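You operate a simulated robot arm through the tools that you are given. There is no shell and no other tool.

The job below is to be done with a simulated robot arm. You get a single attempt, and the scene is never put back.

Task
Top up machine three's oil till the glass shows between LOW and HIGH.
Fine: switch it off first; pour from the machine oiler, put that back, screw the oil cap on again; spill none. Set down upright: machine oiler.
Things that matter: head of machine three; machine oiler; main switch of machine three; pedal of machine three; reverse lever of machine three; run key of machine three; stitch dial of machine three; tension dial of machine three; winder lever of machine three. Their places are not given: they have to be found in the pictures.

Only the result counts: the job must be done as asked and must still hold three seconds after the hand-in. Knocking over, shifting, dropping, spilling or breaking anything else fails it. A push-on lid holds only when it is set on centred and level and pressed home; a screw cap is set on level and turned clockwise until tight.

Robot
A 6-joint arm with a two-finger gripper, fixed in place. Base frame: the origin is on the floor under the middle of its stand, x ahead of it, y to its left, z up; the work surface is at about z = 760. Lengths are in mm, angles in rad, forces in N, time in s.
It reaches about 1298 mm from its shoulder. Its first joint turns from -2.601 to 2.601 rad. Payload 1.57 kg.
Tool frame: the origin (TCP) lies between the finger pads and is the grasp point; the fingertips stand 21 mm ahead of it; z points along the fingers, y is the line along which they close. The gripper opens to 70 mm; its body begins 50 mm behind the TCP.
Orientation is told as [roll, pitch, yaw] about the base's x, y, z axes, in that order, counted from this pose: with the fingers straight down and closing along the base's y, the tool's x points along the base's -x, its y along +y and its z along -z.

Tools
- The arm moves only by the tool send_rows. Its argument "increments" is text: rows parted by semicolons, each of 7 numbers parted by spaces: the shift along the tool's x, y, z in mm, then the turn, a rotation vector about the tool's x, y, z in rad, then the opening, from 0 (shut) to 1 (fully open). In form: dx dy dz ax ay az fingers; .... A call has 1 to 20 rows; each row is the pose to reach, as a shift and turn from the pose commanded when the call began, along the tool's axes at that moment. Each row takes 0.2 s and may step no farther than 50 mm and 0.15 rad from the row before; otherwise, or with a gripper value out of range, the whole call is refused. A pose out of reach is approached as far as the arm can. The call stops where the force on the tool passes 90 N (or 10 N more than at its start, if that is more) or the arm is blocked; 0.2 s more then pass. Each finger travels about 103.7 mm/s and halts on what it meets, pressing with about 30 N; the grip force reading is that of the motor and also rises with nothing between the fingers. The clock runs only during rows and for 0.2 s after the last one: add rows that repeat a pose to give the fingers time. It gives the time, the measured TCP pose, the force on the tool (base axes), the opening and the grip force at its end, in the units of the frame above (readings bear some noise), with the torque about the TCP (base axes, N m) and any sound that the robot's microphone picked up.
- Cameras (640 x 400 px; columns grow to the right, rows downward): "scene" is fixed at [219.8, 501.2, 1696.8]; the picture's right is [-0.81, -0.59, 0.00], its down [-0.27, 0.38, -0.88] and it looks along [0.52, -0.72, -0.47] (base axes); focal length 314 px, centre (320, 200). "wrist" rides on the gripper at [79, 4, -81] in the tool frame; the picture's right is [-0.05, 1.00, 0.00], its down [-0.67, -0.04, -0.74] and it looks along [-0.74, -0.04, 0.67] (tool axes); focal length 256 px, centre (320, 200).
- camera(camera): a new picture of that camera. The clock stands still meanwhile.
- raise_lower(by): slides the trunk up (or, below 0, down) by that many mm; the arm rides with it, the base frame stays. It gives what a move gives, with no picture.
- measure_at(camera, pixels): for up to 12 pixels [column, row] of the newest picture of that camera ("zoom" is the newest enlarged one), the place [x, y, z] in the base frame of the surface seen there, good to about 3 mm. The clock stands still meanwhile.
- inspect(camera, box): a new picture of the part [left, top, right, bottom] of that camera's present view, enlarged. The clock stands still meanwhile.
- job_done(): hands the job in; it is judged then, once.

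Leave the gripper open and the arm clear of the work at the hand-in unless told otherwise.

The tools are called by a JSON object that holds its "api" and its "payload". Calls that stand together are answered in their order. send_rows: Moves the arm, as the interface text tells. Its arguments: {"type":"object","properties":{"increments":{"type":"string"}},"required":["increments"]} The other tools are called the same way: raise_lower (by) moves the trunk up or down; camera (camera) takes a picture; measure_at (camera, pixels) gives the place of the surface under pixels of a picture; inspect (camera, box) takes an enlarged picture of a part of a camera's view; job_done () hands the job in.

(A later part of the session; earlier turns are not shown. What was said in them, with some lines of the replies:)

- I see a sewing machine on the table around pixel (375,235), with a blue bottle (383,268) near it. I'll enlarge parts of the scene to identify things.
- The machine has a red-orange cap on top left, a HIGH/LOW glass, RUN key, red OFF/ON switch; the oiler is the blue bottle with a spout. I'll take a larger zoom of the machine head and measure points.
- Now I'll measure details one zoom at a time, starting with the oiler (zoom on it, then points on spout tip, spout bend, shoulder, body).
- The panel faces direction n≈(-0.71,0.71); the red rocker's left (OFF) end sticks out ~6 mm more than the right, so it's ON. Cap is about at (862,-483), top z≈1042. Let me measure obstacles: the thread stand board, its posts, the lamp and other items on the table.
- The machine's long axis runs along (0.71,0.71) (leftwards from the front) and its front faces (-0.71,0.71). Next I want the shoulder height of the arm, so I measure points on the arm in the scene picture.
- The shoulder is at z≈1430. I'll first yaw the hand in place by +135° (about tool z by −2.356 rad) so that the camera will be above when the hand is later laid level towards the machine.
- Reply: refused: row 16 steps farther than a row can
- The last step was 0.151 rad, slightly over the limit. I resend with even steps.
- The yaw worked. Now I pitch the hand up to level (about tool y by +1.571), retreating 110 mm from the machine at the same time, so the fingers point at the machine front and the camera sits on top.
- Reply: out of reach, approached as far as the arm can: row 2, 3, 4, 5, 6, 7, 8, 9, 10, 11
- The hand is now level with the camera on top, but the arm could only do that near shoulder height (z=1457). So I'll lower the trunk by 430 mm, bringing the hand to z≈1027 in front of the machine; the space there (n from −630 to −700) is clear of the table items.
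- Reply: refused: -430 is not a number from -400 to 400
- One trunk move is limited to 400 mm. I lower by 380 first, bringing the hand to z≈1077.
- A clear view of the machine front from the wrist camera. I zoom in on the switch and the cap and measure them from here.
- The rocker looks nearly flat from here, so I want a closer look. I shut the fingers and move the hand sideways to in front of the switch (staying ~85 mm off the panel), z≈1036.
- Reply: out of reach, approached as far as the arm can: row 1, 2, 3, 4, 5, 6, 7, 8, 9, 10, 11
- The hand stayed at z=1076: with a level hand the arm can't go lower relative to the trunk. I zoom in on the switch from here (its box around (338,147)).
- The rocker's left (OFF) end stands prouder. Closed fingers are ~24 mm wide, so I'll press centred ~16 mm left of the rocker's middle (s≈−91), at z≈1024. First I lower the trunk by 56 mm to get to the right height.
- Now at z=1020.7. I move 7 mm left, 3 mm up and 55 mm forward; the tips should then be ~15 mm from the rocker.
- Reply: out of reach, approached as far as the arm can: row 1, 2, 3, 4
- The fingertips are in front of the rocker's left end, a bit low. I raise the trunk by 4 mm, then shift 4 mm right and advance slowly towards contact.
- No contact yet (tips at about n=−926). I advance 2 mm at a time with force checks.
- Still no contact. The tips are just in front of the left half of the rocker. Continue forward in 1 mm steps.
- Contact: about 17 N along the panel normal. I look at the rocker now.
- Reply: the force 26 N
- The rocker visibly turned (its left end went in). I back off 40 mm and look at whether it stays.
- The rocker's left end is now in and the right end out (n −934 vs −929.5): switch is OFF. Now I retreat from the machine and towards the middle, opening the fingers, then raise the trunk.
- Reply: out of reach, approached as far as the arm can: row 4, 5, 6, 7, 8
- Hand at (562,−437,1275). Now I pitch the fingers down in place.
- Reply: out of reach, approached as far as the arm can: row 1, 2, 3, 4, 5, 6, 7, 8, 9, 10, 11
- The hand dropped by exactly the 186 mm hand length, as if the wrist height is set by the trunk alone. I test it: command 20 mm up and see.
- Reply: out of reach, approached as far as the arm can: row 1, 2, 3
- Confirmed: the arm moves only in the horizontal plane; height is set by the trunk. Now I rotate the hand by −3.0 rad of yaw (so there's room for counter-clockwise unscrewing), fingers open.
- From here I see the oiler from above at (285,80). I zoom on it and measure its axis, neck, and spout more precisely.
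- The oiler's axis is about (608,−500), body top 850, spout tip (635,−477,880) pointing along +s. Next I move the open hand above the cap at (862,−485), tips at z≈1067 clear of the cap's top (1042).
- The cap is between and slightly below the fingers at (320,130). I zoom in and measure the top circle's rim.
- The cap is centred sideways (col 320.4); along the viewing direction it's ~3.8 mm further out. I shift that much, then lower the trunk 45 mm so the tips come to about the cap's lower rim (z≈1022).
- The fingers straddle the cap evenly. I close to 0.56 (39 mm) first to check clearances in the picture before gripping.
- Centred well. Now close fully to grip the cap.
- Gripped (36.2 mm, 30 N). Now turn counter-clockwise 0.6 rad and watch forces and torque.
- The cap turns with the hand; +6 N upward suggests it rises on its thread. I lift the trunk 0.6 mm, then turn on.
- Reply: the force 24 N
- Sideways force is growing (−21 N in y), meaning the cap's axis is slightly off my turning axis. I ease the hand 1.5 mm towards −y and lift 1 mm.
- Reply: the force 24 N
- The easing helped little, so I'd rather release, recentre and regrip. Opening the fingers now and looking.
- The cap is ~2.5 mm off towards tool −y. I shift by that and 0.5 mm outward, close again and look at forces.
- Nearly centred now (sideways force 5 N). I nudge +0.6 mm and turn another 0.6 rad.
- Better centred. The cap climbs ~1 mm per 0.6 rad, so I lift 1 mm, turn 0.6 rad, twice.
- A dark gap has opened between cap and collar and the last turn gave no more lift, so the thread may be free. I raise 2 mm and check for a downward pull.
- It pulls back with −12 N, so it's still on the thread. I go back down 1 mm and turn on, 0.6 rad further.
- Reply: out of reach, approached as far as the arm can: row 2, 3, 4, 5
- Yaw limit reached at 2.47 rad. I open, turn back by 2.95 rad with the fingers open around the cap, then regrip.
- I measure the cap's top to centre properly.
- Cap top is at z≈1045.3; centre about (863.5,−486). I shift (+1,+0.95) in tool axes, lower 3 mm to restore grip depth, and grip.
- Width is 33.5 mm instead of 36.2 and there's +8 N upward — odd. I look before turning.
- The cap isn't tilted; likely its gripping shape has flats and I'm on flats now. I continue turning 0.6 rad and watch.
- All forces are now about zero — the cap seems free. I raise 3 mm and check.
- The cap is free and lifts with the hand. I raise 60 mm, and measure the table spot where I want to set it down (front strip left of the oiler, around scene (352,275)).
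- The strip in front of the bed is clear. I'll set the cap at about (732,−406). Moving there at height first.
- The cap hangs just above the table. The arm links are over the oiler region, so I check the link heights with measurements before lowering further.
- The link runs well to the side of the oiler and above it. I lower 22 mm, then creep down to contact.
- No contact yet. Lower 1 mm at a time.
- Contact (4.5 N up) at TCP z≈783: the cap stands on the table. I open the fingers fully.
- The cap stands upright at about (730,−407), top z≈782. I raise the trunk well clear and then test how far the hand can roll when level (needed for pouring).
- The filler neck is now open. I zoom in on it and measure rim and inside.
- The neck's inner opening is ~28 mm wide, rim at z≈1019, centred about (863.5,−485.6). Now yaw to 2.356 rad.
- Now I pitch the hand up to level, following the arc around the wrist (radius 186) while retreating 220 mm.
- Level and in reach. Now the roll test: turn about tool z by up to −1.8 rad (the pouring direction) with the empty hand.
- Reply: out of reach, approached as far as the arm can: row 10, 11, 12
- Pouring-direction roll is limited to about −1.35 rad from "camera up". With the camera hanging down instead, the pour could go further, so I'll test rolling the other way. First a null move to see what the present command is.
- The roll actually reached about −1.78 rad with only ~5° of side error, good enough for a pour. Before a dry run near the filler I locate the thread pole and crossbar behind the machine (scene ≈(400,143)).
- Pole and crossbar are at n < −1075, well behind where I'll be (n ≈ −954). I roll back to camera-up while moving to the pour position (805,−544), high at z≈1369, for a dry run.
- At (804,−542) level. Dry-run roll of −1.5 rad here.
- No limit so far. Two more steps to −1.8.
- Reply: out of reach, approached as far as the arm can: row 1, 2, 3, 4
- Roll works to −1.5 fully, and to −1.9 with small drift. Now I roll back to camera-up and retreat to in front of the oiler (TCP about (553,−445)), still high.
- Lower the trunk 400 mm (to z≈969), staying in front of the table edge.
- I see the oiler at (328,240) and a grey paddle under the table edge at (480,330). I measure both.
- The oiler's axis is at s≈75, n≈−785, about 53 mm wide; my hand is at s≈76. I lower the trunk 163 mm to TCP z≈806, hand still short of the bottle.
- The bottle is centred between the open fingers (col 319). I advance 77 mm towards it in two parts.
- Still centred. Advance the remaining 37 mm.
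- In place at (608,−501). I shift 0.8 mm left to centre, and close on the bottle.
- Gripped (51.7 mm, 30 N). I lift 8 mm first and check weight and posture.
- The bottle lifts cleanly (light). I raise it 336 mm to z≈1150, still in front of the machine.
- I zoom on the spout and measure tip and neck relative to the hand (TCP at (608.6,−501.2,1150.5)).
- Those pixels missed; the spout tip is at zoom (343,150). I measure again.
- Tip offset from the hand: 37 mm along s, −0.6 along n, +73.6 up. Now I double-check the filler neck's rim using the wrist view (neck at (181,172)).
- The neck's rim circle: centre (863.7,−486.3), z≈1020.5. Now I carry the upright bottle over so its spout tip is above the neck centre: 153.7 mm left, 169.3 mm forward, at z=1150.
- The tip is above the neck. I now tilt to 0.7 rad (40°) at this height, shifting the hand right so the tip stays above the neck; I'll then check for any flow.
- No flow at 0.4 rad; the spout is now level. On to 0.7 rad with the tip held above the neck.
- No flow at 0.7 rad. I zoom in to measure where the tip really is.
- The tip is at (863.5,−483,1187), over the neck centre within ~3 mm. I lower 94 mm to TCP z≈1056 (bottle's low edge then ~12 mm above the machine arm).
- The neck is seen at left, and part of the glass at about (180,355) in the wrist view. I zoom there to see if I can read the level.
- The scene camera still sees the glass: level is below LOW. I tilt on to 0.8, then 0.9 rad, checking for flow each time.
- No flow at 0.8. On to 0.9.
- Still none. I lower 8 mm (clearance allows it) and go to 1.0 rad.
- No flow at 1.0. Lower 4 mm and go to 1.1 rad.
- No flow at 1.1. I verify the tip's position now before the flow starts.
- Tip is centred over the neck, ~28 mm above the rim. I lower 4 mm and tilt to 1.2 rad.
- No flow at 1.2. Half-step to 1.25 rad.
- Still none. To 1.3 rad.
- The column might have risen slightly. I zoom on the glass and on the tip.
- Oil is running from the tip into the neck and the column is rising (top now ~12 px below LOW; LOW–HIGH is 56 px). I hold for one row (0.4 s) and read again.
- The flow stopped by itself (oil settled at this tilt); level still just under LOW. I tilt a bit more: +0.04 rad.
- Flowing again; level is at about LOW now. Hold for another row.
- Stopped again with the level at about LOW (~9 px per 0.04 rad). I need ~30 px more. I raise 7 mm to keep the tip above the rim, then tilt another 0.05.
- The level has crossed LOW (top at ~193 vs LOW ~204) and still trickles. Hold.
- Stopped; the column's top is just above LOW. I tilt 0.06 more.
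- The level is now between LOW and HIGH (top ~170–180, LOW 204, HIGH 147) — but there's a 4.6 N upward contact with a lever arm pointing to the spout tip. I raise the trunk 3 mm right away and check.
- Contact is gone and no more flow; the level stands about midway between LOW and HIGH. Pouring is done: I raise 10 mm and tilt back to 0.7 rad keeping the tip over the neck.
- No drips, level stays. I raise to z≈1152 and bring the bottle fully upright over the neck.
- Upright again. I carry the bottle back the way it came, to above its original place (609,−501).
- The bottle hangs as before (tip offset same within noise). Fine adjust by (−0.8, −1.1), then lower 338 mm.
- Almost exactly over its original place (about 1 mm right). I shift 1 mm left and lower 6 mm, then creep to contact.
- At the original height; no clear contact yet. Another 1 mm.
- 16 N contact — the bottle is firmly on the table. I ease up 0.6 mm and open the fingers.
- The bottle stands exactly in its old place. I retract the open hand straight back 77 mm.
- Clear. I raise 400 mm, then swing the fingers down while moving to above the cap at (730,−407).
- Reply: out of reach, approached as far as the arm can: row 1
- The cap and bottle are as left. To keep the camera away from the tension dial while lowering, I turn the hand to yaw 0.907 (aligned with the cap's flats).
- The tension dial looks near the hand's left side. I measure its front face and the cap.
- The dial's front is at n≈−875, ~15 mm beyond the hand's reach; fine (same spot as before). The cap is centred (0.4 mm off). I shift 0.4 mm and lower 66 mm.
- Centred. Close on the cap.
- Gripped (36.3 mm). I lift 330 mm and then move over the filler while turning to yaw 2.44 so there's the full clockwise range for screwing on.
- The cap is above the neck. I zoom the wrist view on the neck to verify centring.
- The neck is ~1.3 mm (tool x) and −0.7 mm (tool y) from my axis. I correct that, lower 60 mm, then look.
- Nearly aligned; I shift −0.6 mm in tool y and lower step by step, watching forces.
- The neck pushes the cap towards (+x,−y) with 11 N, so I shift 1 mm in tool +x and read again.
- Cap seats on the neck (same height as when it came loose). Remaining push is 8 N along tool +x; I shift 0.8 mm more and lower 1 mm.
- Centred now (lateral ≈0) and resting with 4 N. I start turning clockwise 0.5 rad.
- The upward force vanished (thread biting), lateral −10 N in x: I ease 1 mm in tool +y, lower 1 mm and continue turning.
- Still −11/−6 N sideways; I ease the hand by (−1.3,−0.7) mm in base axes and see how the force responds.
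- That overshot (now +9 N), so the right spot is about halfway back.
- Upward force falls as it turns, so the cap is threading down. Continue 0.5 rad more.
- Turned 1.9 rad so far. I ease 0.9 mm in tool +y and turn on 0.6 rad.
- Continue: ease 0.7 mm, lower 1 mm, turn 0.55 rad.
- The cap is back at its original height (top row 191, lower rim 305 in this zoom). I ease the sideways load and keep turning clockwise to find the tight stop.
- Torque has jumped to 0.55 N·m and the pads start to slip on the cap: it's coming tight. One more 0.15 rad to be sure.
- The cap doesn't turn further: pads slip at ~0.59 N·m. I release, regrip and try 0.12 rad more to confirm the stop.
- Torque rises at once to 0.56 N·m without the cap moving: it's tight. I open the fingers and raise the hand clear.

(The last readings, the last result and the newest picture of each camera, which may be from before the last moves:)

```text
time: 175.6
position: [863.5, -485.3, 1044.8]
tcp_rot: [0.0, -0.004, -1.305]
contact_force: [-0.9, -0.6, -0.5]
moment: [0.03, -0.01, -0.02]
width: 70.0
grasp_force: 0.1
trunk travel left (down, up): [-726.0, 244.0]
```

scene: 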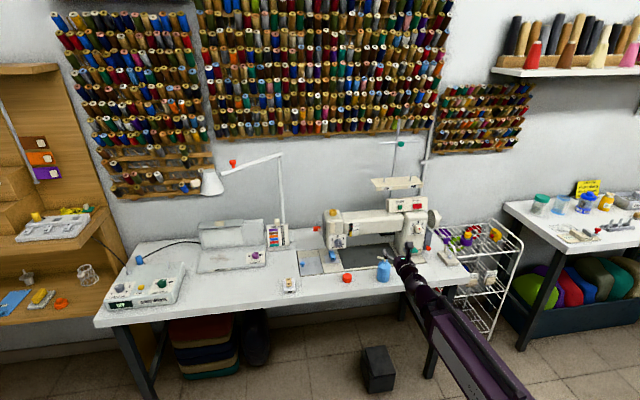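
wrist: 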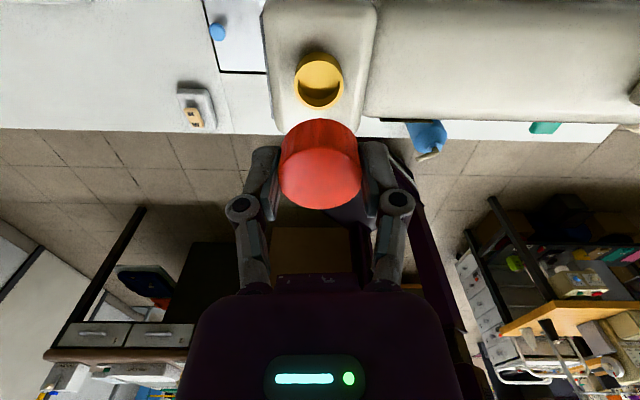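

Fingers open (the small extra turn was clockwise, harmless). Raise the trunk 200 mm and inspect everything.

{"api": "raise_lower", "payload": {"by": 200}}

{"api": "inspect", "payload": {"camera": "scene", "box": [320, 195, 368, 240]}}

{"api": "inspect", "payload": {"camera": "scene", "box": [304, 190, 416, 290]}}

{"api": "camera", "payload": {"camera": "scene"}}

```text
time: 177.8
position: [862.7, -485.1, 1244.6]
tcp_rot: [0.002, -0.002, -1.303]
contact_force: [0.0, 0.2, 0.0]
moment: [-0.01, 0.0, 0.0]
width: 69.8
grasp_force: 0.1
trunk travel left (down, up): [-926.0, 44.0]
```

```text
8.89 times, centred on (344, 218) of scene
```

zoom: 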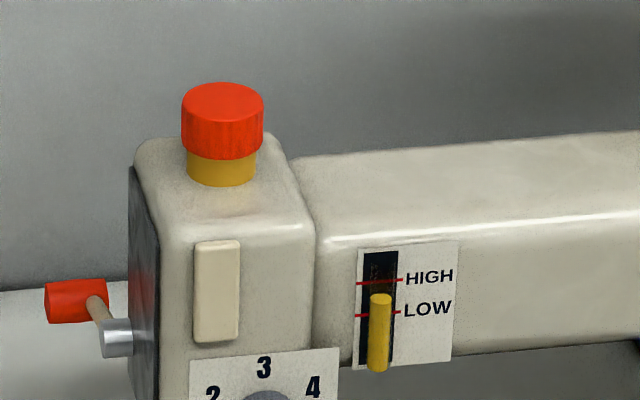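

```text
4.00 times, centred on (360, 240) of scene
```

zoom: 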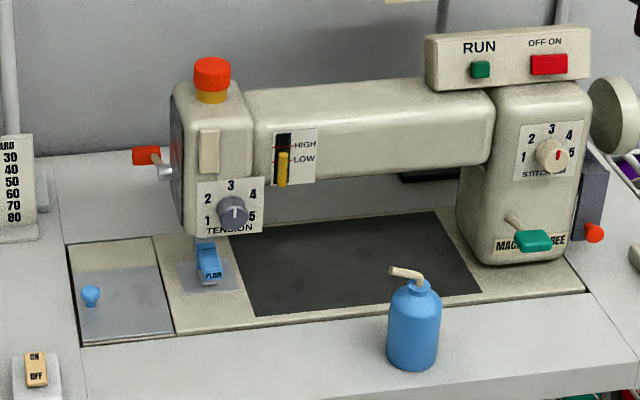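

```text
taken
```

scene: 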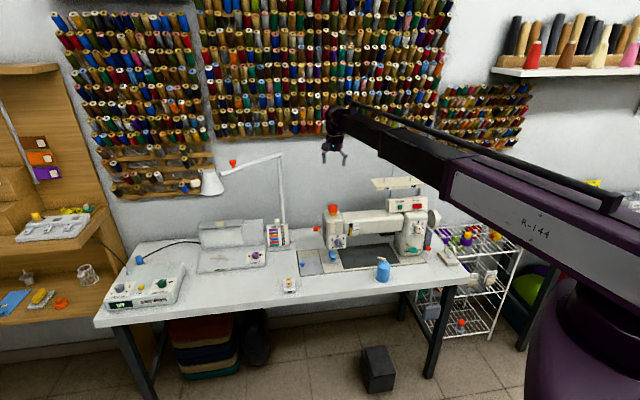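

The cap is on, bottle in place. The column's top is between the lines as seen from above; I measure actual heights of LOW, HIGH and the oil's top.

{"api": "inspect", "payload": {"camera": "scene", "box": [344, 220, 368, 240]}}

{"api": "measure_at", "payload": {"camera": "zoom", "pixels": [[197, 150], [197, 208], [270, 144], [268, 202], [236, 172], [230, 178], [242, 178], [236, 185], [236, 195], [236, 220], [236, 260], [236, 300]]}}

```text
16.00 times, centred on (356, 230) of scene
```

zoom: 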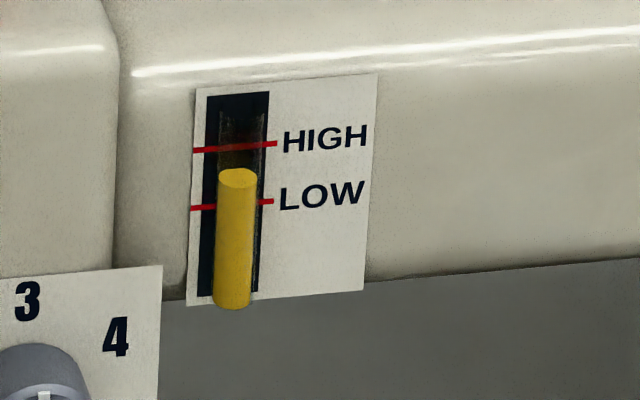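

```text
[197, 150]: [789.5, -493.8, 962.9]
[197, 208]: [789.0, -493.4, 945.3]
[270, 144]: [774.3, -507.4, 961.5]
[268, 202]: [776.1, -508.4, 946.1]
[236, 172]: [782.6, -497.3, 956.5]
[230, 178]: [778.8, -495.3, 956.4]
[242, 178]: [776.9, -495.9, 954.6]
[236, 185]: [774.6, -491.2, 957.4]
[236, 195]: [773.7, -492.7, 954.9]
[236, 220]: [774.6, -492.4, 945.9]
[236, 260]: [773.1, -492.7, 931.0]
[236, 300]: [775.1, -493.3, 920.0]
```

Oil top is at z≈956, between LOW (≈946) and HIGH (≈962). I check the switch and the head's top for spills, and the oiler once more.

{"api": "inspect", "payload": {"camera": "scene", "box": [380, 190, 428, 220]}}

{"api": "inspect", "payload": {"camera": "scene", "box": [316, 195, 364, 225]}}

{"api": "inspect", "payload": {"camera": "scene", "box": [352, 235, 416, 285]}}

{"api": "camera", "payload": {"camera": "wrist"}}

```text
13.33 times, centred on (404, 205) of scene
```

zoom: 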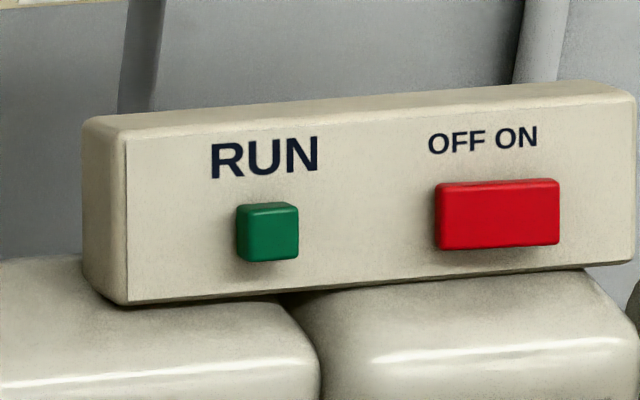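

```text
13.33 times, centred on (340, 210) of scene
```

zoom: 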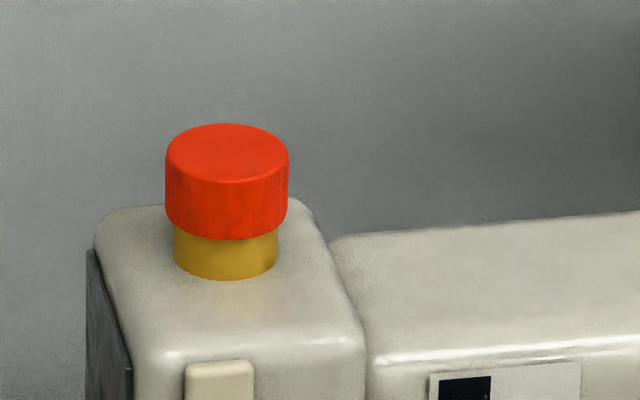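

```text
8.00 times, centred on (384, 260) of scene
```

zoom: 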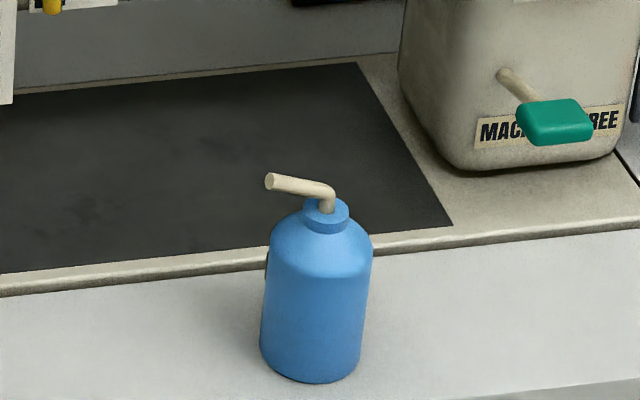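

```text
taken
```

wrist: 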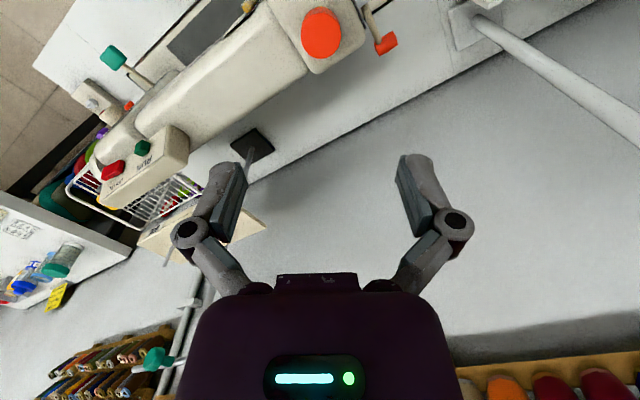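

All is in order: switch OFF, cap on at its original height, no spills, oiler upright in its place. I move the open hand back towards the robot, clear of the machine.

{"api": "send_rows", "payload": {"increments": "28 -28 0 0 0 0 1;56 -56 0 0 0 0 1;84 -85 0 0 0 0 1;112 -113 0 0 0 0 1;140 -142 0 0 0 0 1;140 -142 0 0 0 0 1"}}

{"api": "camera", "payload": {"camera": "scene"}}

{"api": "inspect", "payload": {"camera": "scene", "box": [304, 190, 416, 290]}}

```text
time: 179.2
position: [690.8, -389.1, 1244.2]
tcp_rot: [0.002, -0.001, -1.304]
contact_force: [-0.4, 1.2, 0.2]
moment: [0.04, 0.02, -0.01]
width: 69.9
grasp_force: 0.0
trunk travel left (down, up): [-926.0, 44.0]
```

```text
taken
```

scene: 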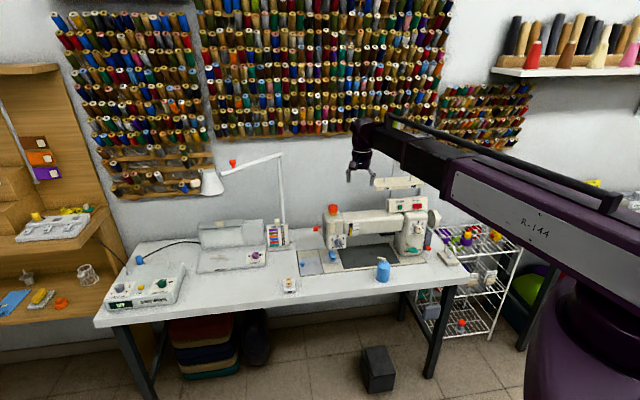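

```text
4.00 times, centred on (360, 240) of scene
```

zoom: 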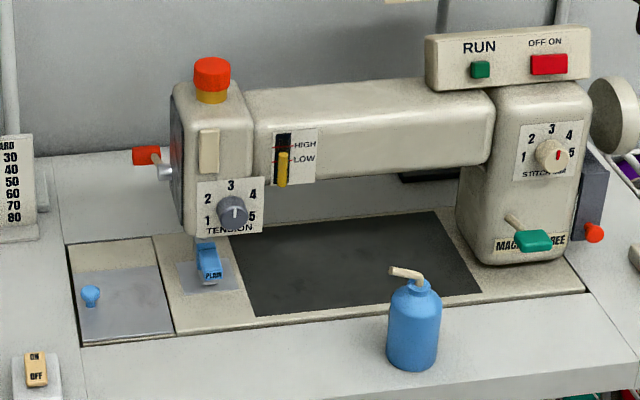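

The arm is clear and the gripper open. The switch is off, the oil stands between LOW and HIGH, the cap is tight, and the oiler is upright in its old place. I hand the job in.

{"api": "job_done", "payload": {}}

```text
The job is handed in.
```

I topped up machine three's oil, and it now reads between LOW and HIGH on the glass. I've handed the job in and haven't seen the verdict.

- **Switch:** I pressed the main switch to OFF before opening anything, and it was still OFF at the end.
- **Oil level:** the top of the oil measures about z = 956 mm. LOW is at about 946 and HIGH at about 962.
- **Oil cap:** it's screwed back on at its original height. I turned it clockwise until it wouldn't move and the grip slipped, at about 0.6 N·m, then regripped and got the same result.
- **Machine oiler:** it's upright and back where it stood, within about 2 mm.
- **Spills and other parts:** I saw no oil on the machine or table. The run key, dials and reverse lever look unchanged; I didn't check the pedal or winder lever closely.

While pouring, the spout tip touched something lightly, about 5 N. I lifted the oiler straight away, and nothing moved or spilled.

The gripper is open and the arm is clear of the machine.
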